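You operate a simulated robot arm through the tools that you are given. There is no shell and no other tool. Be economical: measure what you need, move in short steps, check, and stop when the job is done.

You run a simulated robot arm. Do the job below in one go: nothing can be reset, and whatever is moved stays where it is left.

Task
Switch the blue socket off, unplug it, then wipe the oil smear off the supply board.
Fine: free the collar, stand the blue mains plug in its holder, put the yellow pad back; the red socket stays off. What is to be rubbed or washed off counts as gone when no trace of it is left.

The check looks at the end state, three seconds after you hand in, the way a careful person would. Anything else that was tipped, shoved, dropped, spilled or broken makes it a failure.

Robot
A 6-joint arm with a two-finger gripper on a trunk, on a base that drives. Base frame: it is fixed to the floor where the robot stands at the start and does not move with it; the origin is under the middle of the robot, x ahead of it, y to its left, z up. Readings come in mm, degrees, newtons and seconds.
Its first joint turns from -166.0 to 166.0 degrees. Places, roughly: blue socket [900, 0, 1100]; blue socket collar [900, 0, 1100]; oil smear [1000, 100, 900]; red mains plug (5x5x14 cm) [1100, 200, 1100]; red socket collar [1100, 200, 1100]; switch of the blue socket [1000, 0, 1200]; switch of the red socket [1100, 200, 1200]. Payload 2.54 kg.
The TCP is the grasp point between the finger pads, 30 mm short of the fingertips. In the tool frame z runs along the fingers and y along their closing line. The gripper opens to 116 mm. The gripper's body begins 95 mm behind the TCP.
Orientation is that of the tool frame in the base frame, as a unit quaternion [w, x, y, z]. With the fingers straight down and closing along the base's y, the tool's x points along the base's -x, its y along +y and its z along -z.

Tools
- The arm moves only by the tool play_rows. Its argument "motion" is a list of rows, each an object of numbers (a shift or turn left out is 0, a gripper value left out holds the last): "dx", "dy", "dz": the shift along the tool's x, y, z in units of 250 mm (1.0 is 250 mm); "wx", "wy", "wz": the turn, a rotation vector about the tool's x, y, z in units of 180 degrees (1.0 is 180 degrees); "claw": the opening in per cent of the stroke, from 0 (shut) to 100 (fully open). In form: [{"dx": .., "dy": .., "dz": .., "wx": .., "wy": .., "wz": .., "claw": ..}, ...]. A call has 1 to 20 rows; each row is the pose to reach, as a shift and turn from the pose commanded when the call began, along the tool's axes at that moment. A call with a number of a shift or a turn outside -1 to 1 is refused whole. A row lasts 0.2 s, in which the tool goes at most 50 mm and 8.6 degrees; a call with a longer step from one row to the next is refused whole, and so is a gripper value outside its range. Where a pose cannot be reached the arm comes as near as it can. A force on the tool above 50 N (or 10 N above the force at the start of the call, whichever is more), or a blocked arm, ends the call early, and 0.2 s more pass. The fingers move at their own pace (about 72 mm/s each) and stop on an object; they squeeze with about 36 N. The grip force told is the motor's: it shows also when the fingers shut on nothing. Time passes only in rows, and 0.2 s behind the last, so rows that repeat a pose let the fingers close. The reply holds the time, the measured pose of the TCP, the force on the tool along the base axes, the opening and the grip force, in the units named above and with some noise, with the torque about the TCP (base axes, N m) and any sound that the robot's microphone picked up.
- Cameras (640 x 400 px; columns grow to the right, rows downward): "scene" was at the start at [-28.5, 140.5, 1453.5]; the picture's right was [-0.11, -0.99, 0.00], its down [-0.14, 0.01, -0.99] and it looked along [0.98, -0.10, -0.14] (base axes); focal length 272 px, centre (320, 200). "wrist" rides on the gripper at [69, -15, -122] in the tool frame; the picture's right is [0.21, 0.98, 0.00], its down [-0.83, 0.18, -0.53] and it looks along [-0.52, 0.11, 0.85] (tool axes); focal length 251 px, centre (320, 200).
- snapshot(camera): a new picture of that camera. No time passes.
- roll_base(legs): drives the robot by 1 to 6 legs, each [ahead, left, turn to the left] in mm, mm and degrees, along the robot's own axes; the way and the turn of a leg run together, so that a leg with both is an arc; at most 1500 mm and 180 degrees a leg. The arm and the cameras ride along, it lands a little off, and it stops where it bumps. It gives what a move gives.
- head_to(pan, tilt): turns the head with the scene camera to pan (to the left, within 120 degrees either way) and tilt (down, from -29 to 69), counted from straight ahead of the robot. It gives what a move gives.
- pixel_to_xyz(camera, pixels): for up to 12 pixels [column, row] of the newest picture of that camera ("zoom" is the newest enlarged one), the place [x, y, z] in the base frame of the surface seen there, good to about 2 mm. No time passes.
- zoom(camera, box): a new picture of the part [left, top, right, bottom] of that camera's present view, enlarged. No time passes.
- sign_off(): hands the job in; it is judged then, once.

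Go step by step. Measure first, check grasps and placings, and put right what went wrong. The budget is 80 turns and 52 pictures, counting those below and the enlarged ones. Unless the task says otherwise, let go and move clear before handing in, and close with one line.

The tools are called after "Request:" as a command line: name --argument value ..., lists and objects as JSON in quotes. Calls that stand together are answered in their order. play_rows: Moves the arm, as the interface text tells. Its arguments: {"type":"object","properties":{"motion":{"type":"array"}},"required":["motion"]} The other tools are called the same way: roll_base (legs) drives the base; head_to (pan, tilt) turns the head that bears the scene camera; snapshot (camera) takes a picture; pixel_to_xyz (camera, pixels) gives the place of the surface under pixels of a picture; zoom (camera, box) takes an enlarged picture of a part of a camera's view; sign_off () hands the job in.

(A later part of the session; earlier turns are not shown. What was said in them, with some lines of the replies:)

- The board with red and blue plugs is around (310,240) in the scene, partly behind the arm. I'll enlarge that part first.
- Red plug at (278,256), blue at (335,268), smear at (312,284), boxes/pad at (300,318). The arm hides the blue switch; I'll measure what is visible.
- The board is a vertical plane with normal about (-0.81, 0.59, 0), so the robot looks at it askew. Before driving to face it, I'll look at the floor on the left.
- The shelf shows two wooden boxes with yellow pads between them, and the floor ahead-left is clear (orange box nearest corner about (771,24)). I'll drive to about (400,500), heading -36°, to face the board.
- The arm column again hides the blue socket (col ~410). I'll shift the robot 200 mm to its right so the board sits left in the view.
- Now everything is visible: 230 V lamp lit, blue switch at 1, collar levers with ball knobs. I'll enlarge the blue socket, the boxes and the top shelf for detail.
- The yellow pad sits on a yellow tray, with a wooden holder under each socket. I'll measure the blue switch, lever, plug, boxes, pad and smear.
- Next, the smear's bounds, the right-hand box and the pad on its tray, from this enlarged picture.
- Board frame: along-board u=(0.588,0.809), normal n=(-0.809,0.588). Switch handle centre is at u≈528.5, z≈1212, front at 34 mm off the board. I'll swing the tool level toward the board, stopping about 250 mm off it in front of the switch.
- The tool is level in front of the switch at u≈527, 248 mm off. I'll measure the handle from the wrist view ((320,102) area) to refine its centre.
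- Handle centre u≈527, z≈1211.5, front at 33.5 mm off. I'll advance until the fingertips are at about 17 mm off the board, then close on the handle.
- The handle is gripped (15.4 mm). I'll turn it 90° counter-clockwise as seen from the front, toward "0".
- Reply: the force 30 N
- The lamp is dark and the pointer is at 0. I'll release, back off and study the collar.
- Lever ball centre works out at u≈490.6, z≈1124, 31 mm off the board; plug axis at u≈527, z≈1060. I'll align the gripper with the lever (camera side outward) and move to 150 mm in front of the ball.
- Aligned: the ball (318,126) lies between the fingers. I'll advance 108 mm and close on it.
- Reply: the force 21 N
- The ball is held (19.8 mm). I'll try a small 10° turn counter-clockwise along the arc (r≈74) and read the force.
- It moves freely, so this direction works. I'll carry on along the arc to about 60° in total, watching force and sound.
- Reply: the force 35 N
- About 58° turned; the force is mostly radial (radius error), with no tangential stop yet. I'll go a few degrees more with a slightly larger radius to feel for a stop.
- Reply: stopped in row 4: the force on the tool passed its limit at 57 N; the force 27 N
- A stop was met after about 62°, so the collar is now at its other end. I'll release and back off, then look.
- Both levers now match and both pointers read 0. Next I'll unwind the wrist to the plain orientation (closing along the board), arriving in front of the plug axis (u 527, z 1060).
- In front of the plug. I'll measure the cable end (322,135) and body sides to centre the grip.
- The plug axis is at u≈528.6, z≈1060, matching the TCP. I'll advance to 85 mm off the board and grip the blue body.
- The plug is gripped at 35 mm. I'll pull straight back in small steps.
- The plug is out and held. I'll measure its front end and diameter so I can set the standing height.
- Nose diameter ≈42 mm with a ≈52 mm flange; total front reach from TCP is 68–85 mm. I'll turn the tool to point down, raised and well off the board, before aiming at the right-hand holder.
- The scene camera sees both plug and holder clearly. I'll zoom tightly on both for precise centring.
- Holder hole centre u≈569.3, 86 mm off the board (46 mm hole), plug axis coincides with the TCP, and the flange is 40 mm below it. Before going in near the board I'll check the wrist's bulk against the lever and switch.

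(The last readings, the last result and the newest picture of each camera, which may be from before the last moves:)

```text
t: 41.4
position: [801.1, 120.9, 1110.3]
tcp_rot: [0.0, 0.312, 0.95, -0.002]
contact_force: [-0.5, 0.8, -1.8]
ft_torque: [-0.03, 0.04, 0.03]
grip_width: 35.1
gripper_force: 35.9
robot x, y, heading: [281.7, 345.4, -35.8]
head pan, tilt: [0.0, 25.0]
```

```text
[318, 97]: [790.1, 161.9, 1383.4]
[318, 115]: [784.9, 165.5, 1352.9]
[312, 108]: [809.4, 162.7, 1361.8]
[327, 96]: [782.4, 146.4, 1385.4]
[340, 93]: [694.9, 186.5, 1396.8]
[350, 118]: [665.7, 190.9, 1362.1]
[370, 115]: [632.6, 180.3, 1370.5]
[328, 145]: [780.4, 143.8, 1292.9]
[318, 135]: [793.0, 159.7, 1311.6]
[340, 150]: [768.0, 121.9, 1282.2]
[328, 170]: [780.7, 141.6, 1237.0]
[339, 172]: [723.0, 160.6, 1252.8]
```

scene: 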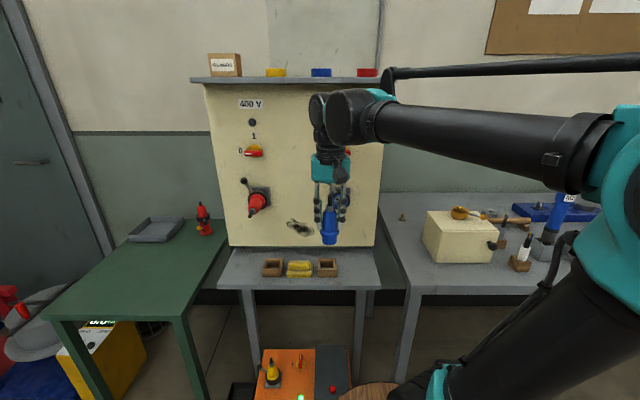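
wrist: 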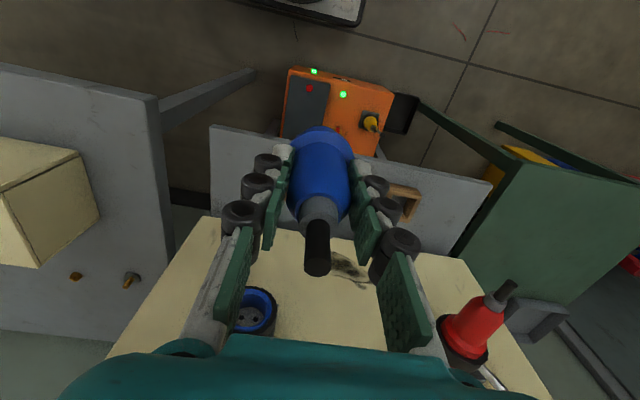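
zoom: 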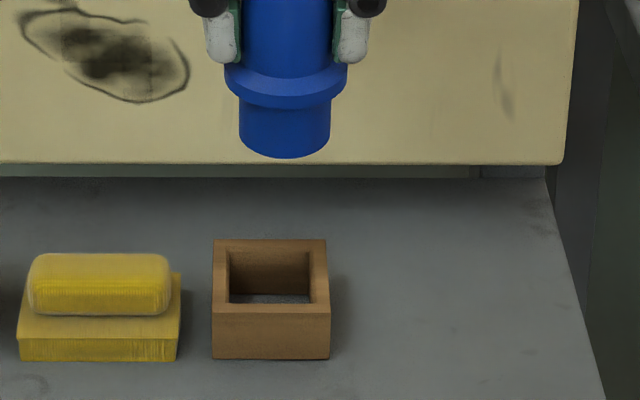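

The wrist housing (about 45 mm radius) would pass near the lever ball, so I'll tilt 3° away from the board. First I'll go down at the present distance, then in above the holder at z≈960.

Request:
play_rows --motion '[{"dz": 0.15, "wy": -0.008}, {"dz": 0.3, "wy": -0.0167}, {"dz": 0.45, "wy": -0.0167}, {"dz": 0.6, "wy": -0.0167}, {"dx": -0.15, "dy": 0.001, "dz": 0.6, "wy": -0.0167}, {"dx": -0.3, "dy": 0.002, "dz": 0.6, "wy": -0.0167}, {"dx": -0.45, "dy": 0.004, "dz": 0.6, "wy": -0.0167}, {"dx": -0.576, "dy": 0.005, "dz": 0.6, "wy": -0.0167}, {"dx": -0.576, "dy": 0.005, "dz": 0.6, "wy": -0.0167}]'

Request:
zoom --camera "scene" --box '[280, 130, 380, 290]'

```text
t: 43.4
position: [917.7, 36.9, 961.5]
tcp_rot: [0.026, 0.312, 0.95, -0.01]
contact_force: [0.8, 0.1, -0.9]
ft_torque: [-0.02, 0.01, -0.03]
grip_width: 35.2
gripper_force: 36.2
robot x, y, heading: [280.0, 341.1, -35.9]
head pan, tilt: [0.0, 25.0]
```

```text
2.50 times, centred on (330, 210) of scene
```

zoom: 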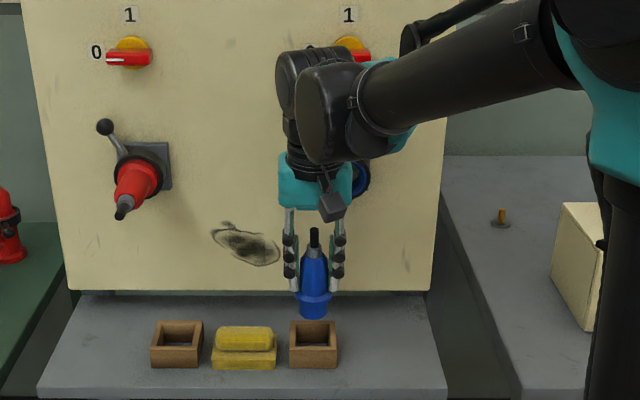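

The plug is over the holder (u 569.5, 89 mm). I'll lower it straight down in small steps.

Request:
play_rows --motion '[{"dx": 0.004, "dz": 0.08}, {"dx": 0.008, "dz": 0.15}, {"dx": 0.011, "dz": 0.2}, {"dx": 0.013, "dz": 0.24}, {"dx": 0.0138, "dz": 0.262}, {"dx": 0.0138, "dz": 0.262}]'

Request:
zoom --camera "scene" --box '[300, 205, 370, 285]'

```text
t: 44.8
position: [917.2, 36.3, 895.5]
tcp_rot: [0.027, 0.312, 0.95, -0.01]
contact_force: [4.1, -2.5, 29.7]
ft_torque: [0.25, 0.23, -0.03]
grip_width: 35.0
gripper_force: 36.2
robot x, y, heading: [283.2, 341.8, -35.9]
head pan, tilt: [0.0, 25.0]
```

```text
5.00 times, centred on (335, 245) of scene
```

zoom: 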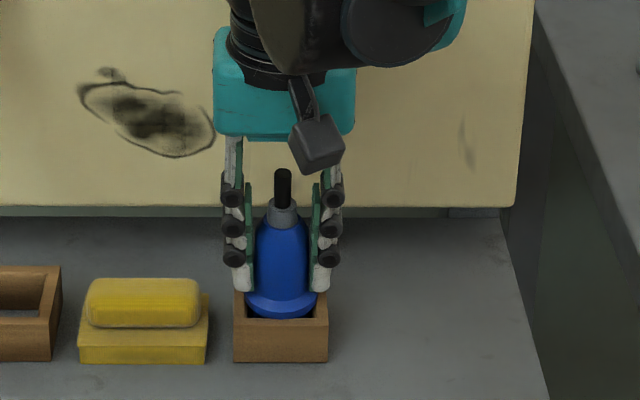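

Contact of 30 N at TCP z 895.5: the flange sits on the holder rim. I'll relieve the load slightly, open partly and rise.

Request:
play_rows --motion '[{"dz": -0.006}, {"dz": -0.006, "claw": 36}, {"dz": -0.006, "claw": 42}, {"dz": -0.006, "claw": 48}, {"dz": -0.006, "claw": 48}]'

Request:
zoom --camera "scene" --box '[300, 205, 370, 285]'

```text
t: 46.0
position: [917.2, 36.2, 897.1]
tcp_rot: [0.026, 0.313, 0.95, -0.01]
contact_force: [-0.3, -0.3, 0.0]
ft_torque: [0.01, 0.03, 0.01]
grip_width: 55.6
gripper_force: 0.1
robot x, y, heading: [280.5, 339.8, -36.0]
head pan, tilt: [0.0, 25.0]
```

```text
5.00 times, centred on (335, 245) of scene
```

zoom: 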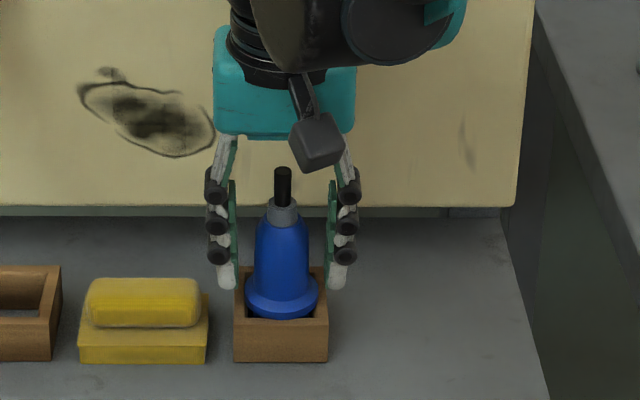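

The plug stands in its holder. I'll measure the pad and tray from this picture before moving.

Request:
pixel_to_xyz --camera "zoom" --pixels '[[87, 300], [196, 300], [142, 281], [142, 290], [142, 305], [142, 320], [142, 332], [142, 343], [82, 350], [204, 350], [205, 305], [90, 282]]'

Request:
play_rows --motion '[{"dx": -0.005, "dz": -0.1}, {"dx": -0.01, "dz": -0.2}, {"dx": -0.016, "dz": -0.32}, {"dx": -0.024, "dz": -0.46}, {"dx": -0.024, "dz": -0.46}]'

```text
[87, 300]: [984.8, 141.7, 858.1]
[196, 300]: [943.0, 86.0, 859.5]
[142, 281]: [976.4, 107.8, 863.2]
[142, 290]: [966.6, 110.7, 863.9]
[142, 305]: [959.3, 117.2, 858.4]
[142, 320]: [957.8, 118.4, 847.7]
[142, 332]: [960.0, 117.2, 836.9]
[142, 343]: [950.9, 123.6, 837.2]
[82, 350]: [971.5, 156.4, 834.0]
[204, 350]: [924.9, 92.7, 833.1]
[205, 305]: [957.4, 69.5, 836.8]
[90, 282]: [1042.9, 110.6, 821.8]
```

```text
t: 47.2
position: [914.9, 36.3, 1011.9]
tcp_rot: [0.027, 0.313, 0.949, -0.01]
contact_force: [0.4, -0.1, 0.7]
ft_torque: [0.01, 0.01, 0.02]
grip_width: 55.7
gripper_force: 0.0
robot x, y, heading: [284.3, 343.5, -36.0]
head pan, tilt: [0.0, 25.0]
```

Pad centre is u≈658.5, 86 mm off, about 72×38 mm, z 837–863. I'll go above it, remove the tilt, then yaw 90° so the fingers close across its 38 mm side.

Request:
play_rows --motion '[{"dy": 0.12, "wy": 0.008, "claw": 55}, {"dx": -0.01, "dy": 0.24, "wy": 0.0167}, {"dx": -0.02, "dy": 0.365, "wy": 0.0167}, {"dx": -0.02, "dy": 0.365, "wy": 0.0167}]'

Request:
play_rows --motion '[{"wz": 0.0415}, {"wz": 0.083}, {"wz": 0.1245}, {"wz": 0.166}, {"wz": 0.2075}, {"wz": 0.249}, {"wz": 0.2905}, {"wz": 0.332}, {"wz": 0.3735}, {"wz": 0.415}, {"wz": 0.4565}, {"wz": 0.498}, {"wz": 0.498}]'

Request:
snapshot --camera "wrist"

```text
t: 48.2
position: [972.4, 108.6, 1011.3]
tcp_rot: [0.001, 0.312, 0.95, -0.002]
contact_force: [-0.4, -0.1, -0.1]
ft_torque: [0.0, -0.03, 0.0]
grip_width: 63.6
gripper_force: 0.0
robot x, y, heading: [278.3, 341.0, -36.1]
head pan, tilt: [0.0, 25.0]
```

```text
t: 51.0
position: [974.9, 108.4, 1009.8]
tcp_rot: [0.002, 0.892, 0.452, 0.0]
contact_force: [-0.2, -0.4, 0.2]
ft_torque: [0.0, -0.01, 0.0]
grip_width: 63.7
gripper_force: 0.0
robot x, y, heading: [279.9, 341.4, -36.2]
head pan, tilt: [0.0, 25.0]
```

```text
14 pictures are left
```

wrist: 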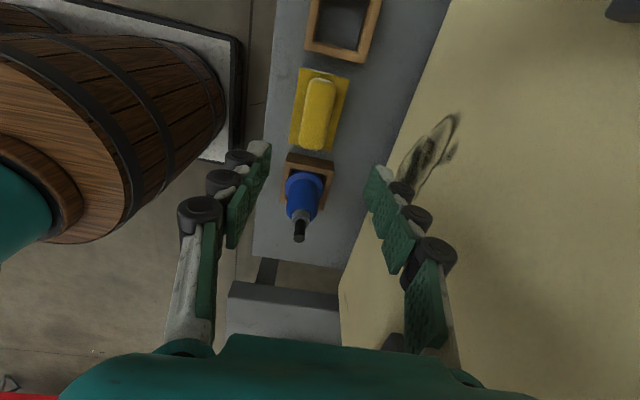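

Good top view of the pad at (319,114). I'll measure its edges here.

Request:
pixel_to_xyz --camera "wrist" --pixels '[[305, 114], [336, 114], [320, 82], [314, 148], [320, 114], [310, 90], [333, 135], [297, 110], [343, 110]]'

Request:
zoom --camera "wrist" --box '[270, 50, 370, 170]'

```text
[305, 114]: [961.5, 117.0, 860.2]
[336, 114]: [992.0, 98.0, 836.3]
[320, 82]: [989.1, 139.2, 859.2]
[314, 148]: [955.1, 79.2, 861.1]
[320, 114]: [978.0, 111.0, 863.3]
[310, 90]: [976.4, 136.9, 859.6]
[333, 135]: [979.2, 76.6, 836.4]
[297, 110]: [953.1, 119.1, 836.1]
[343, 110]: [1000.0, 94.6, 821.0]
```

```text
3.33 times, centred on (320, 110) of wrist
```

zoom: 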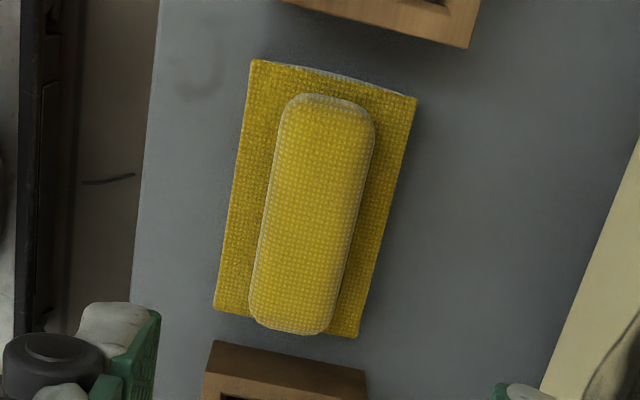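

The block is centred under the TCP (660, 86). I'll lower to z≈871 and close on it.

Request:
play_rows --motion '[{"dx": -0.004, "dy": -0.004, "dz": 0.18}, {"dx": -0.004, "dy": -0.004, "dz": 0.36}, {"dx": -0.004, "dy": -0.004, "dz": 0.48}, {"dx": -0.004, "dy": -0.004, "dz": 0.555}, {"dx": -0.004, "dy": -0.004, "dz": 0.555}, {"dx": -0.004, "dy": -0.004, "dz": 0.555, "claw": 0}, {"dx": -0.004, "dy": -0.004, "dz": 0.555}, {"dx": -0.004, "dy": -0.004, "dz": 0.555}]'

Request:
play_rows --motion '[{"dz": -0.1}, {"dz": -0.2}, {"dz": -0.3}, {"dz": -0.3}]'

Request:
zoom --camera "scene" --box '[250, 190, 360, 285]'

```text
t: 52.8
position: [973.4, 106.5, 872.3]
tcp_rot: [0.003, 0.891, 0.454, 0.0]
contact_force: [0.0, 0.0, 0.2]
ft_torque: [0.01, 0.02, 0.0]
grip_width: 28.8
gripper_force: 36.0
robot x, y, heading: [283.0, 342.5, -36.0]
head pan, tilt: [0.0, 25.0]
```

```text
t: 53.8
position: [972.9, 108.1, 947.5]
tcp_rot: [0.002, 0.891, 0.453, -0.001]
contact_force: [-0.3, 0.0, -0.9]
ft_torque: [-0.01, -0.05, -0.01]
grip_width: 28.7
gripper_force: 35.9
robot x, y, heading: [278.5, 340.9, -35.8]
head pan, tilt: [0.0, 25.0]
```

```text
4.21 times, centred on (305, 238) of scene
```

zoom: 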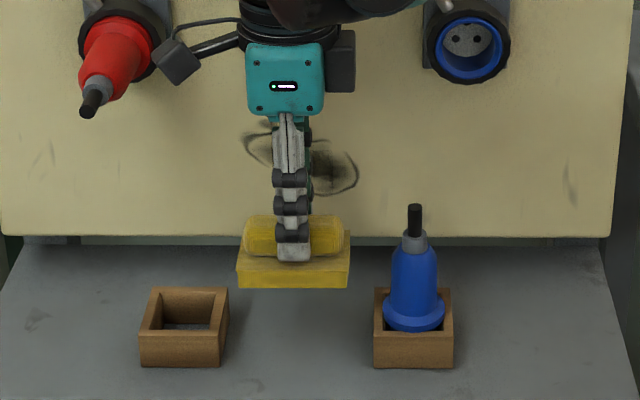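

The pad is one piece (base plate with grip block), face about 51 mm beyond the TCP. I'll ease it 15 mm right and 170 mm out from the board, then turn the tool level so the face looks at the board.

Request:
play_rows --motion '[{"dx": -0.06}, {"dx": -0.06, "dy": -0.15}, {"dx": -0.06, "dy": -0.3}, {"dx": -0.06, "dy": -0.45}, {"dx": -0.06, "dy": -0.6}, {"dx": -0.06, "dy": -0.72}, {"dx": -0.06, "dy": -0.72}]'

Request:
play_rows --motion '[{"wx": -0.042}, {"wx": -0.083}, {"wx": -0.125}, {"wx": -0.167}, {"wx": -0.208}, {"wx": -0.25}, {"wx": -0.292}, {"wx": -0.333}, {"wx": -0.375}, {"wx": -0.417}, {"wx": -0.458}, {"wx": -0.5}, {"wx": -0.5}]'

Request:
zoom --camera "scene" --box '[210, 150, 390, 300]'

```text
t: 55.4
position: [818.2, 201.6, 946.2]
tcp_rot: [0.002, 0.891, 0.454, 0.0]
contact_force: [-0.2, -0.4, 0.0]
ft_torque: [0.0, -0.02, -0.01]
grip_width: 28.8
gripper_force: 36.1
robot x, y, heading: [283.8, 338.2, -36.1]
head pan, tilt: [0.0, 25.0]
```

```text
t: 58.2
position: [829.9, 198.2, 987.4]
tcp_rot: [0.638, 0.618, 0.366, 0.278]
contact_force: [-0.9, 0.8, 0.2]
ft_torque: [0.03, 0.02, -0.05]
grip_width: 28.9
gripper_force: 35.8
out of reach, approached as far as the arm can: row 10, 11, 12, 13
robot x, y, heading: [281.0, 347.3, -35.7]
head pan, tilt: [0.0, 25.0]
```

```text
2.67 times, centred on (300, 225) of scene
```

zoom: 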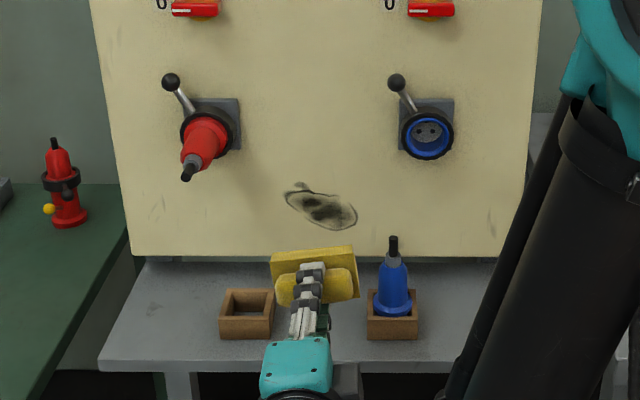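

The last part of the turn was out of reach because the arm is folded too close. I'll back the base up 150 mm to make room.

Request:
roll_base --legs '[[-150, 0, 0]]'

Request:
play_rows --motion '[{"dz": 0.0}]'

```text
t: 59.6
position: [708.8, 288.2, 987.8]
tcp_rot: [0.636, 0.62, 0.366, 0.279]
contact_force: [0.6, 0.5, -0.9]
ft_torque: [0.0, -0.01, 0.04]
grip_width: 29.0
gripper_force: 36.0
robot x, y, heading: [157.4, 431.3, -35.7]
head pan, tilt: [0.0, 25.0]
```

```text
t: 60.0
position: [708.3, 288.3, 987.8]
tcp_rot: [0.636, 0.619, 0.367, 0.278]
contact_force: [0.1, -1.1, -1.3]
ft_torque: [0.05, 0.04, 0.03]
grip_width: 28.8
gripper_force: 36.8
robot x, y, heading: [157.7, 428.4, -35.9]
head pan, tilt: [0.0, 25.0]
```

Now near level with a small roll error (about 7°). I'll correct it while advancing to about 180 mm TCP distance at u≈678.

Request:
play_rows --motion '[{"dx": 0.02, "dy": 0.01, "dz": 0.18, "wx": -0.003, "wz": 0.01}, {"dx": 0.04, "dy": 0.02, "dz": 0.36, "wx": -0.006, "wy": -0.001, "wz": 0.02}, {"dx": 0.06, "dy": 0.03, "dz": 0.54, "wx": -0.009, "wy": -0.002, "wz": 0.03}, {"dx": 0.08, "dy": 0.04, "dz": 0.72, "wx": -0.0115, "wy": -0.003, "wz": 0.039}, {"dx": 0.103, "dy": 0.046, "dz": 0.9, "wx": -0.0115, "wy": -0.003, "wz": 0.039}, {"dx": 0.103, "dy": 0.046, "dz": 0.9, "wx": -0.0115, "wy": -0.003, "wz": 0.039}]'

Request:
snapshot --camera "wrist"

```text
t: 61.4
position: [908.0, 169.1, 987.6]
tcp_rot: [0.618, 0.638, 0.351, 0.296]
contact_force: [1.0, -0.7, -0.9]
ft_torque: [0.01, 0.01, -0.01]
grip_width: 29.0
gripper_force: 36.5
out of reach, approached as far as the arm can: row 2, 3, 4, 5, 6
robot x, y, heading: [162.0, 433.4, -35.8]
head pan, tilt: [0.0, 25.0]
```

```text
10 pictures are left
```

wrist: 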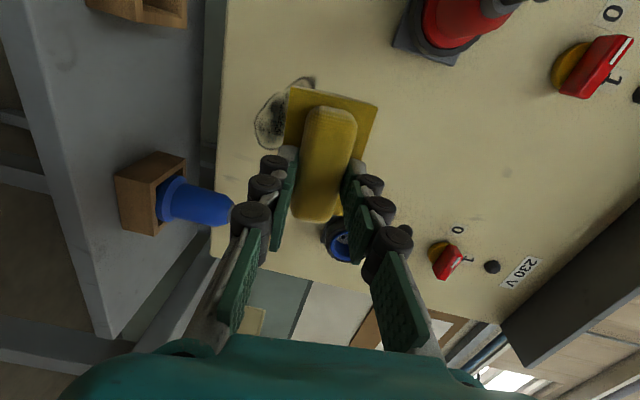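

The residual roll in the board plane is harmless, but the tool is pitched 3.4° and the wrist seems to be at a joint limit. I'll relax the roll by about 8° and correct the pitch.

Request:
play_rows --motion '[{"wx": -0.006, "wy": -0.001, "wz": -0.02}, {"wx": -0.012, "wy": -0.002, "wz": -0.035}, {"wx": -0.019, "wy": -0.0035, "wz": -0.045}, {"wx": -0.019, "wy": -0.0035, "wz": -0.045}]'

```text
t: 62.4
position: [907.9, 169.1, 990.0]
tcp_rot: [0.657, 0.595, 0.384, 0.258]
contact_force: [-0.1, 0.3, -0.6]
ft_torque: [-0.02, 0.01, 0.01]
grip_width: 28.7
gripper_force: 36.2
robot x, y, heading: [163.0, 429.7, -36.0]
head pan, tilt: [0.0, 25.0]
```

The face is now parallel to the board (11° in-plane roll only). I'll advance to light contact above the smear, watching the force.

Request:
play_rows --motion '[{"dz": 0.16}, {"dz": 0.32}, {"dz": 0.45}, {"dz": 0.486}, {"dz": 0.492}, {"dz": 0.496}, {"dz": 0.5}, {"dz": 0.502}, {"dz": 0.502}]'

```text
t: 64.4
position: [1010.2, 97.7, 987.6]
tcp_rot: [0.657, 0.595, 0.385, 0.258]
contact_force: [-25.0, 15.2, -6.6]
ft_torque: [0.16, 0.01, -0.8]
grip_width: 28.8
gripper_force: 36.1
robot x, y, heading: [160.4, 429.3, -35.5]
head pan, tilt: [0.0, 25.0]
```

Contact with about 29 N at u 673, z 988. I'll sweep down 75 mm and back up, twice, then again 35 mm further right.

Request:
play_rows --motion '[{"dx": 0.0198, "dy": -0.098, "dz": -0.003}, {"dx": 0.0396, "dy": -0.196, "dz": -0.003}, {"dx": 0.0594, "dy": -0.294, "dz": -0.003}, {"dx": 0.0396, "dy": -0.196, "dz": -0.003}, {"dx": 0.0198, "dy": -0.098, "dz": -0.003}, {"dz": -0.003}, {"dx": 0.0198, "dy": -0.098, "dz": -0.003}, {"dx": 0.0396, "dy": -0.196, "dz": -0.003}, {"dx": 0.0594, "dy": -0.294, "dz": -0.003}, {"dx": -0.01, "dy": -0.308, "dz": -0.003}, {"dx": -0.0776, "dy": -0.322, "dz": -0.003}, {"dx": -0.0974, "dy": -0.224, "dz": -0.003}, {"dx": -0.1172, "dy": -0.126, "dz": -0.003}, {"dx": -0.137, "dy": -0.028, "dz": -0.003}, {"dx": -0.1172, "dy": -0.126, "dz": -0.003}, {"dx": -0.0974, "dy": -0.224, "dz": -0.003}, {"dx": -0.0776, "dy": -0.322, "dz": -0.003}, {"dx": -0.0974, "dy": -0.224, "dz": -0.003}, {"dx": -0.1172, "dy": -0.126, "dz": -0.003}, {"dx": -0.137, "dy": -0.028, "dz": -0.003}]'

Request:
zoom --camera "scene" --box '[230, 150, 390, 270]'

```text
t: 68.6
position: [987.7, 68.1, 988.0]
tcp_rot: [0.657, 0.595, 0.384, 0.258]
contact_force: [-22.1, 15.3, -12.8]
ft_torque: [0.2, 0.45, 0.17]
grip_width: 28.8
gripper_force: 35.4
robot x, y, heading: [157.6, 429.9, -35.6]
head pan, tilt: [0.0, 25.0]
```

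```text
3.33 times, centred on (310, 210) of scene
```

zoom: 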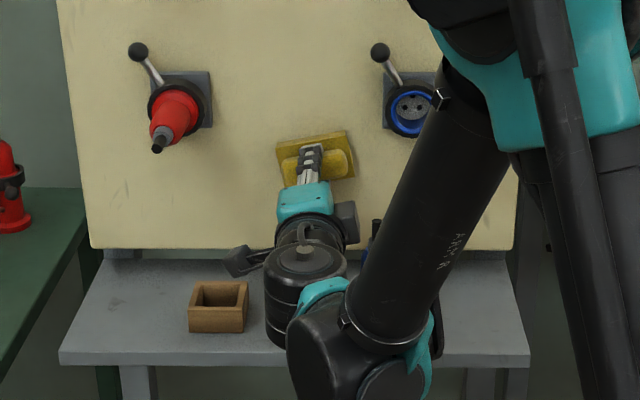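

The visible area is clean, but the gripper hides the middle. I'll back off 150 mm and inspect with the wrist camera.

Request:
play_rows --motion '[{"dz": -0.1}, {"dz": -0.25}, {"dz": -0.42}, {"dz": -0.6}, {"dz": -0.6}]'

Request:
zoom --camera "scene" --box '[240, 160, 380, 265]'

```text
t: 69.8
position: [866.7, 156.5, 988.2]
tcp_rot: [0.657, 0.595, 0.384, 0.258]
contact_force: [1.0, 0.0, -1.3]
ft_torque: [0.0, 0.0, -0.02]
grip_width: 29.0
gripper_force: 35.8
robot x, y, heading: [157.2, 431.2, -35.7]
head pan, tilt: [0.0, 25.0]
```

```text
3.81 times, centred on (310, 212) of scene
```

zoom: 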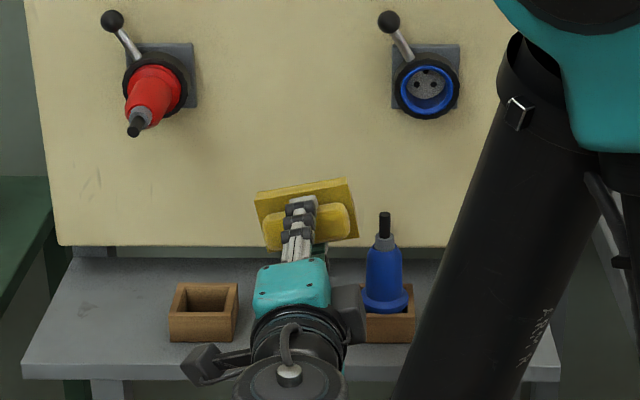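

The pad still covers the spot in view. I'll back off a bit more, rise, and turn the tool down (about the board-parallel axis), which also prepares for putting the pad back.

Request:
play_rows --motion '[{"dx": -0.005, "dy": 0.025, "dz": -0.04, "wx": 0.041, "wy": 0.008}, {"dx": -0.01, "dy": 0.05, "dz": -0.08, "wx": 0.082, "wy": 0.0165}, {"dx": -0.015, "dy": 0.075, "dz": -0.12, "wx": 0.123, "wy": 0.025}, {"dx": -0.02, "dy": 0.1, "dz": -0.16, "wx": 0.163, "wy": 0.033}, {"dx": -0.025, "dy": 0.125, "dz": -0.2, "wx": 0.204, "wy": 0.041}, {"dx": -0.03, "dy": 0.15, "dz": -0.24, "wx": 0.245, "wy": 0.05}, {"dx": -0.035, "dy": 0.175, "dz": -0.28, "wx": 0.286, "wy": 0.058}, {"dx": -0.04, "dy": 0.2, "dz": -0.28, "wx": 0.327, "wy": 0.066}, {"dx": -0.045, "dy": 0.225, "dz": -0.28, "wx": 0.368, "wy": 0.074}, {"dx": -0.048, "dy": 0.235, "dz": -0.28, "wx": 0.409, "wy": 0.083}, {"dx": -0.048, "dy": 0.235, "dz": -0.28, "wx": 0.45, "wy": 0.091}, {"dx": -0.048, "dy": 0.235, "dz": -0.28, "wx": 0.49, "wy": 0.099}, {"dx": -0.048, "dy": 0.235, "dz": -0.28, "wx": 0.49, "wy": 0.099}]'

Request:
zoom --camera "scene" --box '[230, 150, 390, 270]'

```text
t: 72.6
position: [810.8, 196.9, 1048.5]
tcp_rot: [-0.003, 0.84, 0.543, -0.001]
contact_force: [-0.3, 0.1, -1.1]
ft_torque: [0.02, 0.01, 0.0]
grip_width: 28.7
gripper_force: 35.9
robot x, y, heading: [158.8, 432.6, -36.0]
head pan, tilt: [0.0, 25.0]
```

```text
3.33 times, centred on (310, 210) of scene
```

zoom: 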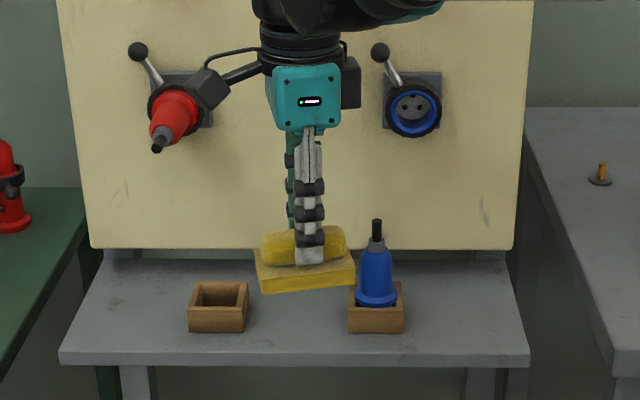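

The board's wiped area is clean where visible. Now I'll retrace the earlier path for the pad: undo the 11.7° yaw and descend to z≈947 at the outer waypoint.

Request:
play_rows --motion '[{"dx": 0.01, "dy": 0.006, "dz": 0.13, "wz": 0.0327}, {"dx": 0.02, "dy": 0.012, "dz": 0.26, "wz": 0.0653}, {"dx": 0.029, "dy": 0.019, "dz": 0.404, "wz": 0.0653}, {"dx": 0.029, "dy": 0.019, "dz": 0.404, "wz": 0.0653}]'

Request:
snapshot --camera "wrist"

```text
t: 73.6
position: [820.3, 201.0, 947.0]
tcp_rot: [-0.002, 0.891, 0.453, 0.0]
contact_force: [0.6, 0.2, 0.3]
ft_torque: [-0.01, 0.02, 0.01]
grip_width: 28.4
gripper_force: 35.6
robot x, y, heading: [160.4, 434.3, -35.8]
head pan, tilt: [0.0, 25.0]
```

```text
6 pictures are left
```

wrist: 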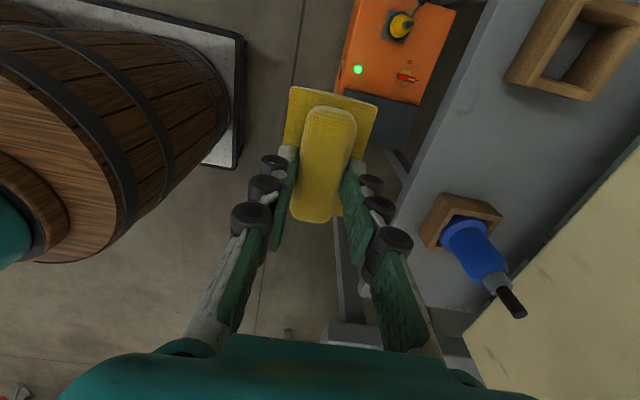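

Pad is straight in the grip. I'll go in above its old place, shift left 14 mm, and lower until just touching.

Request:
play_rows --motion '[{"dy": 0.17}, {"dy": 0.34}, {"dy": 0.51}, {"dy": 0.66}, {"dx": 0.055, "dy": 0.718}, {"dx": 0.055, "dy": 0.718}, {"dx": 0.055, "dy": 0.718, "dz": 0.1}, {"dx": 0.055, "dy": 0.718, "dz": 0.2}, {"dx": 0.055, "dy": 0.718, "dz": 0.27}, {"dx": 0.055, "dy": 0.718, "dz": 0.288}, {"dx": 0.055, "dy": 0.718, "dz": 0.292}, {"dx": 0.055, "dy": 0.718, "dz": 0.292}]'

```text
t: 76.2
position: [971.2, 107.2, 874.0]
tcp_rot: [-0.002, 0.891, 0.454, 0.0]
contact_force: [-0.9, -0.5, -0.9]
ft_torque: [-0.02, 0.0, 0.01]
grip_width: 28.7
gripper_force: 36.3
robot x, y, heading: [160.4, 431.6, -35.6]
head pan, tilt: [0.0, 25.0]
```

No contact yet at z 874. I'll nudge 2 mm inward and lower gently to touch.

Request:
play_rows --motion '[{"dx": 0.003, "dy": 0.008}, {"dx": 0.003, "dy": 0.008, "dz": 0.006}, {"dx": 0.003, "dy": 0.008, "dz": 0.01}, {"dx": 0.003, "dy": 0.008, "dz": 0.01}]'

```text
t: 77.2
position: [972.7, 105.7, 873.4]
tcp_rot: [-0.001, 0.891, 0.454, 0.0]
contact_force: [6.1, -1.2, 26.9]
ft_torque: [0.55, -0.71, -0.09]
grip_width: 28.6
gripper_force: 35.8
robot x, y, heading: [162.4, 428.7, -35.5]
head pan, tilt: [0.0, 25.0]
```

Pad is down on the shelf (27 N). I'll ease the load, open, rise and withdraw from the board.

Request:
play_rows --motion '[{"dz": -0.005}, {"dz": -0.005, "claw": 30}, {"dz": -0.005, "claw": 40}, {"dz": -0.005, "claw": 55}, {"dz": -0.005, "claw": 55}, {"dz": -0.1}, {"dz": -0.25}, {"dz": -0.4}, {"dz": -0.55}, {"dx": -0.04, "dy": -0.12, "dz": -0.57}, {"dx": -0.06, "dy": -0.28, "dz": -0.58}, {"dx": -0.06, "dy": -0.45, "dz": -0.6}, {"dx": -0.06, "dy": -0.62, "dz": -0.65}, {"dx": -0.06, "dy": -0.8, "dz": -0.7}, {"dx": -0.06, "dy": -0.95, "dz": -0.8}, {"dx": -0.06, "dy": -1.0, "dz": -0.9}, {"dx": -0.06, "dy": -1.0, "dz": -1.0}]'

Request:
zoom --camera "scene" --box '[210, 120, 390, 285]'

```text
t: 80.8
position: [760.8, 241.1, 1124.3]
tcp_rot: [-0.002, 0.891, 0.454, -0.001]
contact_force: [-0.2, -0.4, -0.4]
ft_torque: [0.0, 0.01, -0.01]
grip_width: 63.5
gripper_force: 0.1
robot x, y, heading: [162.4, 434.1, -35.5]
head pan, tilt: [0.0, 25.0]
```

```text
2.42 times, centred on (300, 202) of scene
```

zoom: 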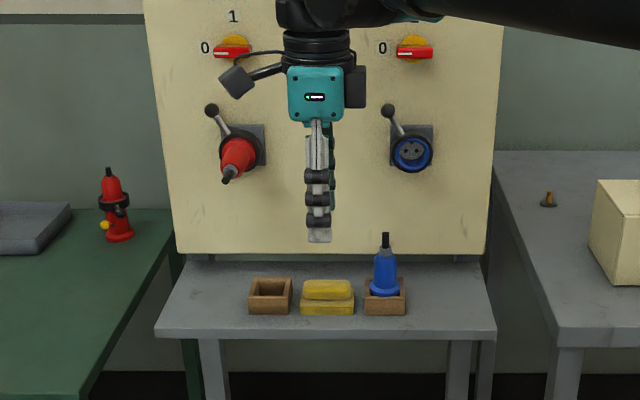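

Pad is back, plug standing. I'll move the gripper aside to inspect the whole wiped area.

Request:
play_rows --motion '[{"dx": -0.15, "dz": -0.15}, {"dx": -0.3, "dz": -0.25}, {"dx": -0.45, "dz": -0.35}, {"dx": -0.6, "dz": -0.45}, {"dx": -0.6, "dz": -0.6}, {"dx": -0.6, "dz": -0.6}]'

Request:
zoom --camera "scene" --box '[250, 180, 360, 270]'

```text
refused: row 1 steps farther than a row can; nothing moved
```

```text
4.44 times, centred on (305, 225) of scene
```

zoom: 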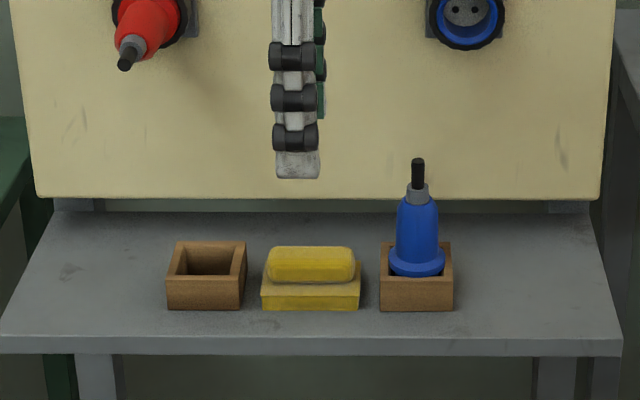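

The step was slightly too long; repeating with shorter ones.

Request:
play_rows --motion '[{"dx": -0.12, "dz": -0.1}, {"dx": -0.24, "dz": -0.2}, {"dx": -0.36, "dz": -0.3}, {"dx": -0.48, "dz": -0.4}, {"dx": -0.6, "dz": -0.5}, {"dx": -0.6, "dz": -0.5}]'

Request:
zoom --camera "scene" --box '[255, 180, 345, 240]'

```text
t: 82.2
position: [675.2, 120.4, 1248.6]
tcp_rot: [-0.002, 0.891, 0.454, -0.001]
contact_force: [0.3, -0.6, -0.1]
ft_torque: [0.0, 0.03, 0.01]
grip_width: 64.0
gripper_force: 0.1
robot x, y, heading: [156.5, 431.5, -35.9]
head pan, tilt: [0.0, 25.0]
```

```text
6.67 times, centred on (300, 210) of scene
```

zoom: 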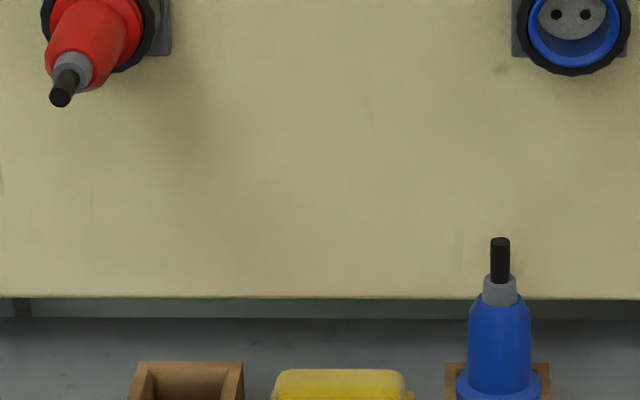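

The smear is gone without trace. One last full look for the overall state.

Request:
snapshot --camera "scene"

```text
2 pictures are left
```

scene: 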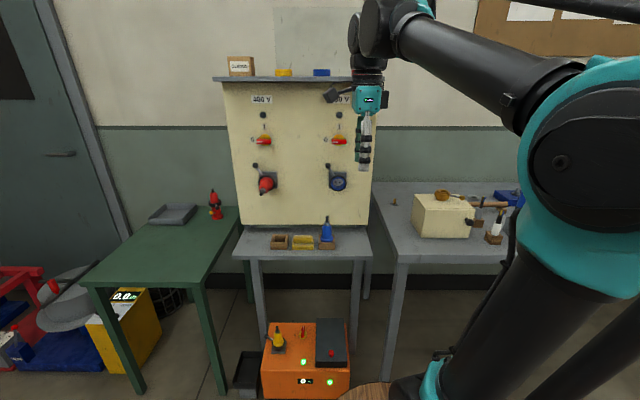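

Both switches point to 0, the blue plug stands in its holder, the pad is back between the boxes and the board is clean. The gripper is empty and clear, so I'm handing in.

Request:
sign_off

```text
The job is handed in.
```

The blue socket is switched off and unplugged with its collar freed, the blue plug stands in its holder, the oil smear is wiped off, the yellow pad is back in place, and the red socket is still off.
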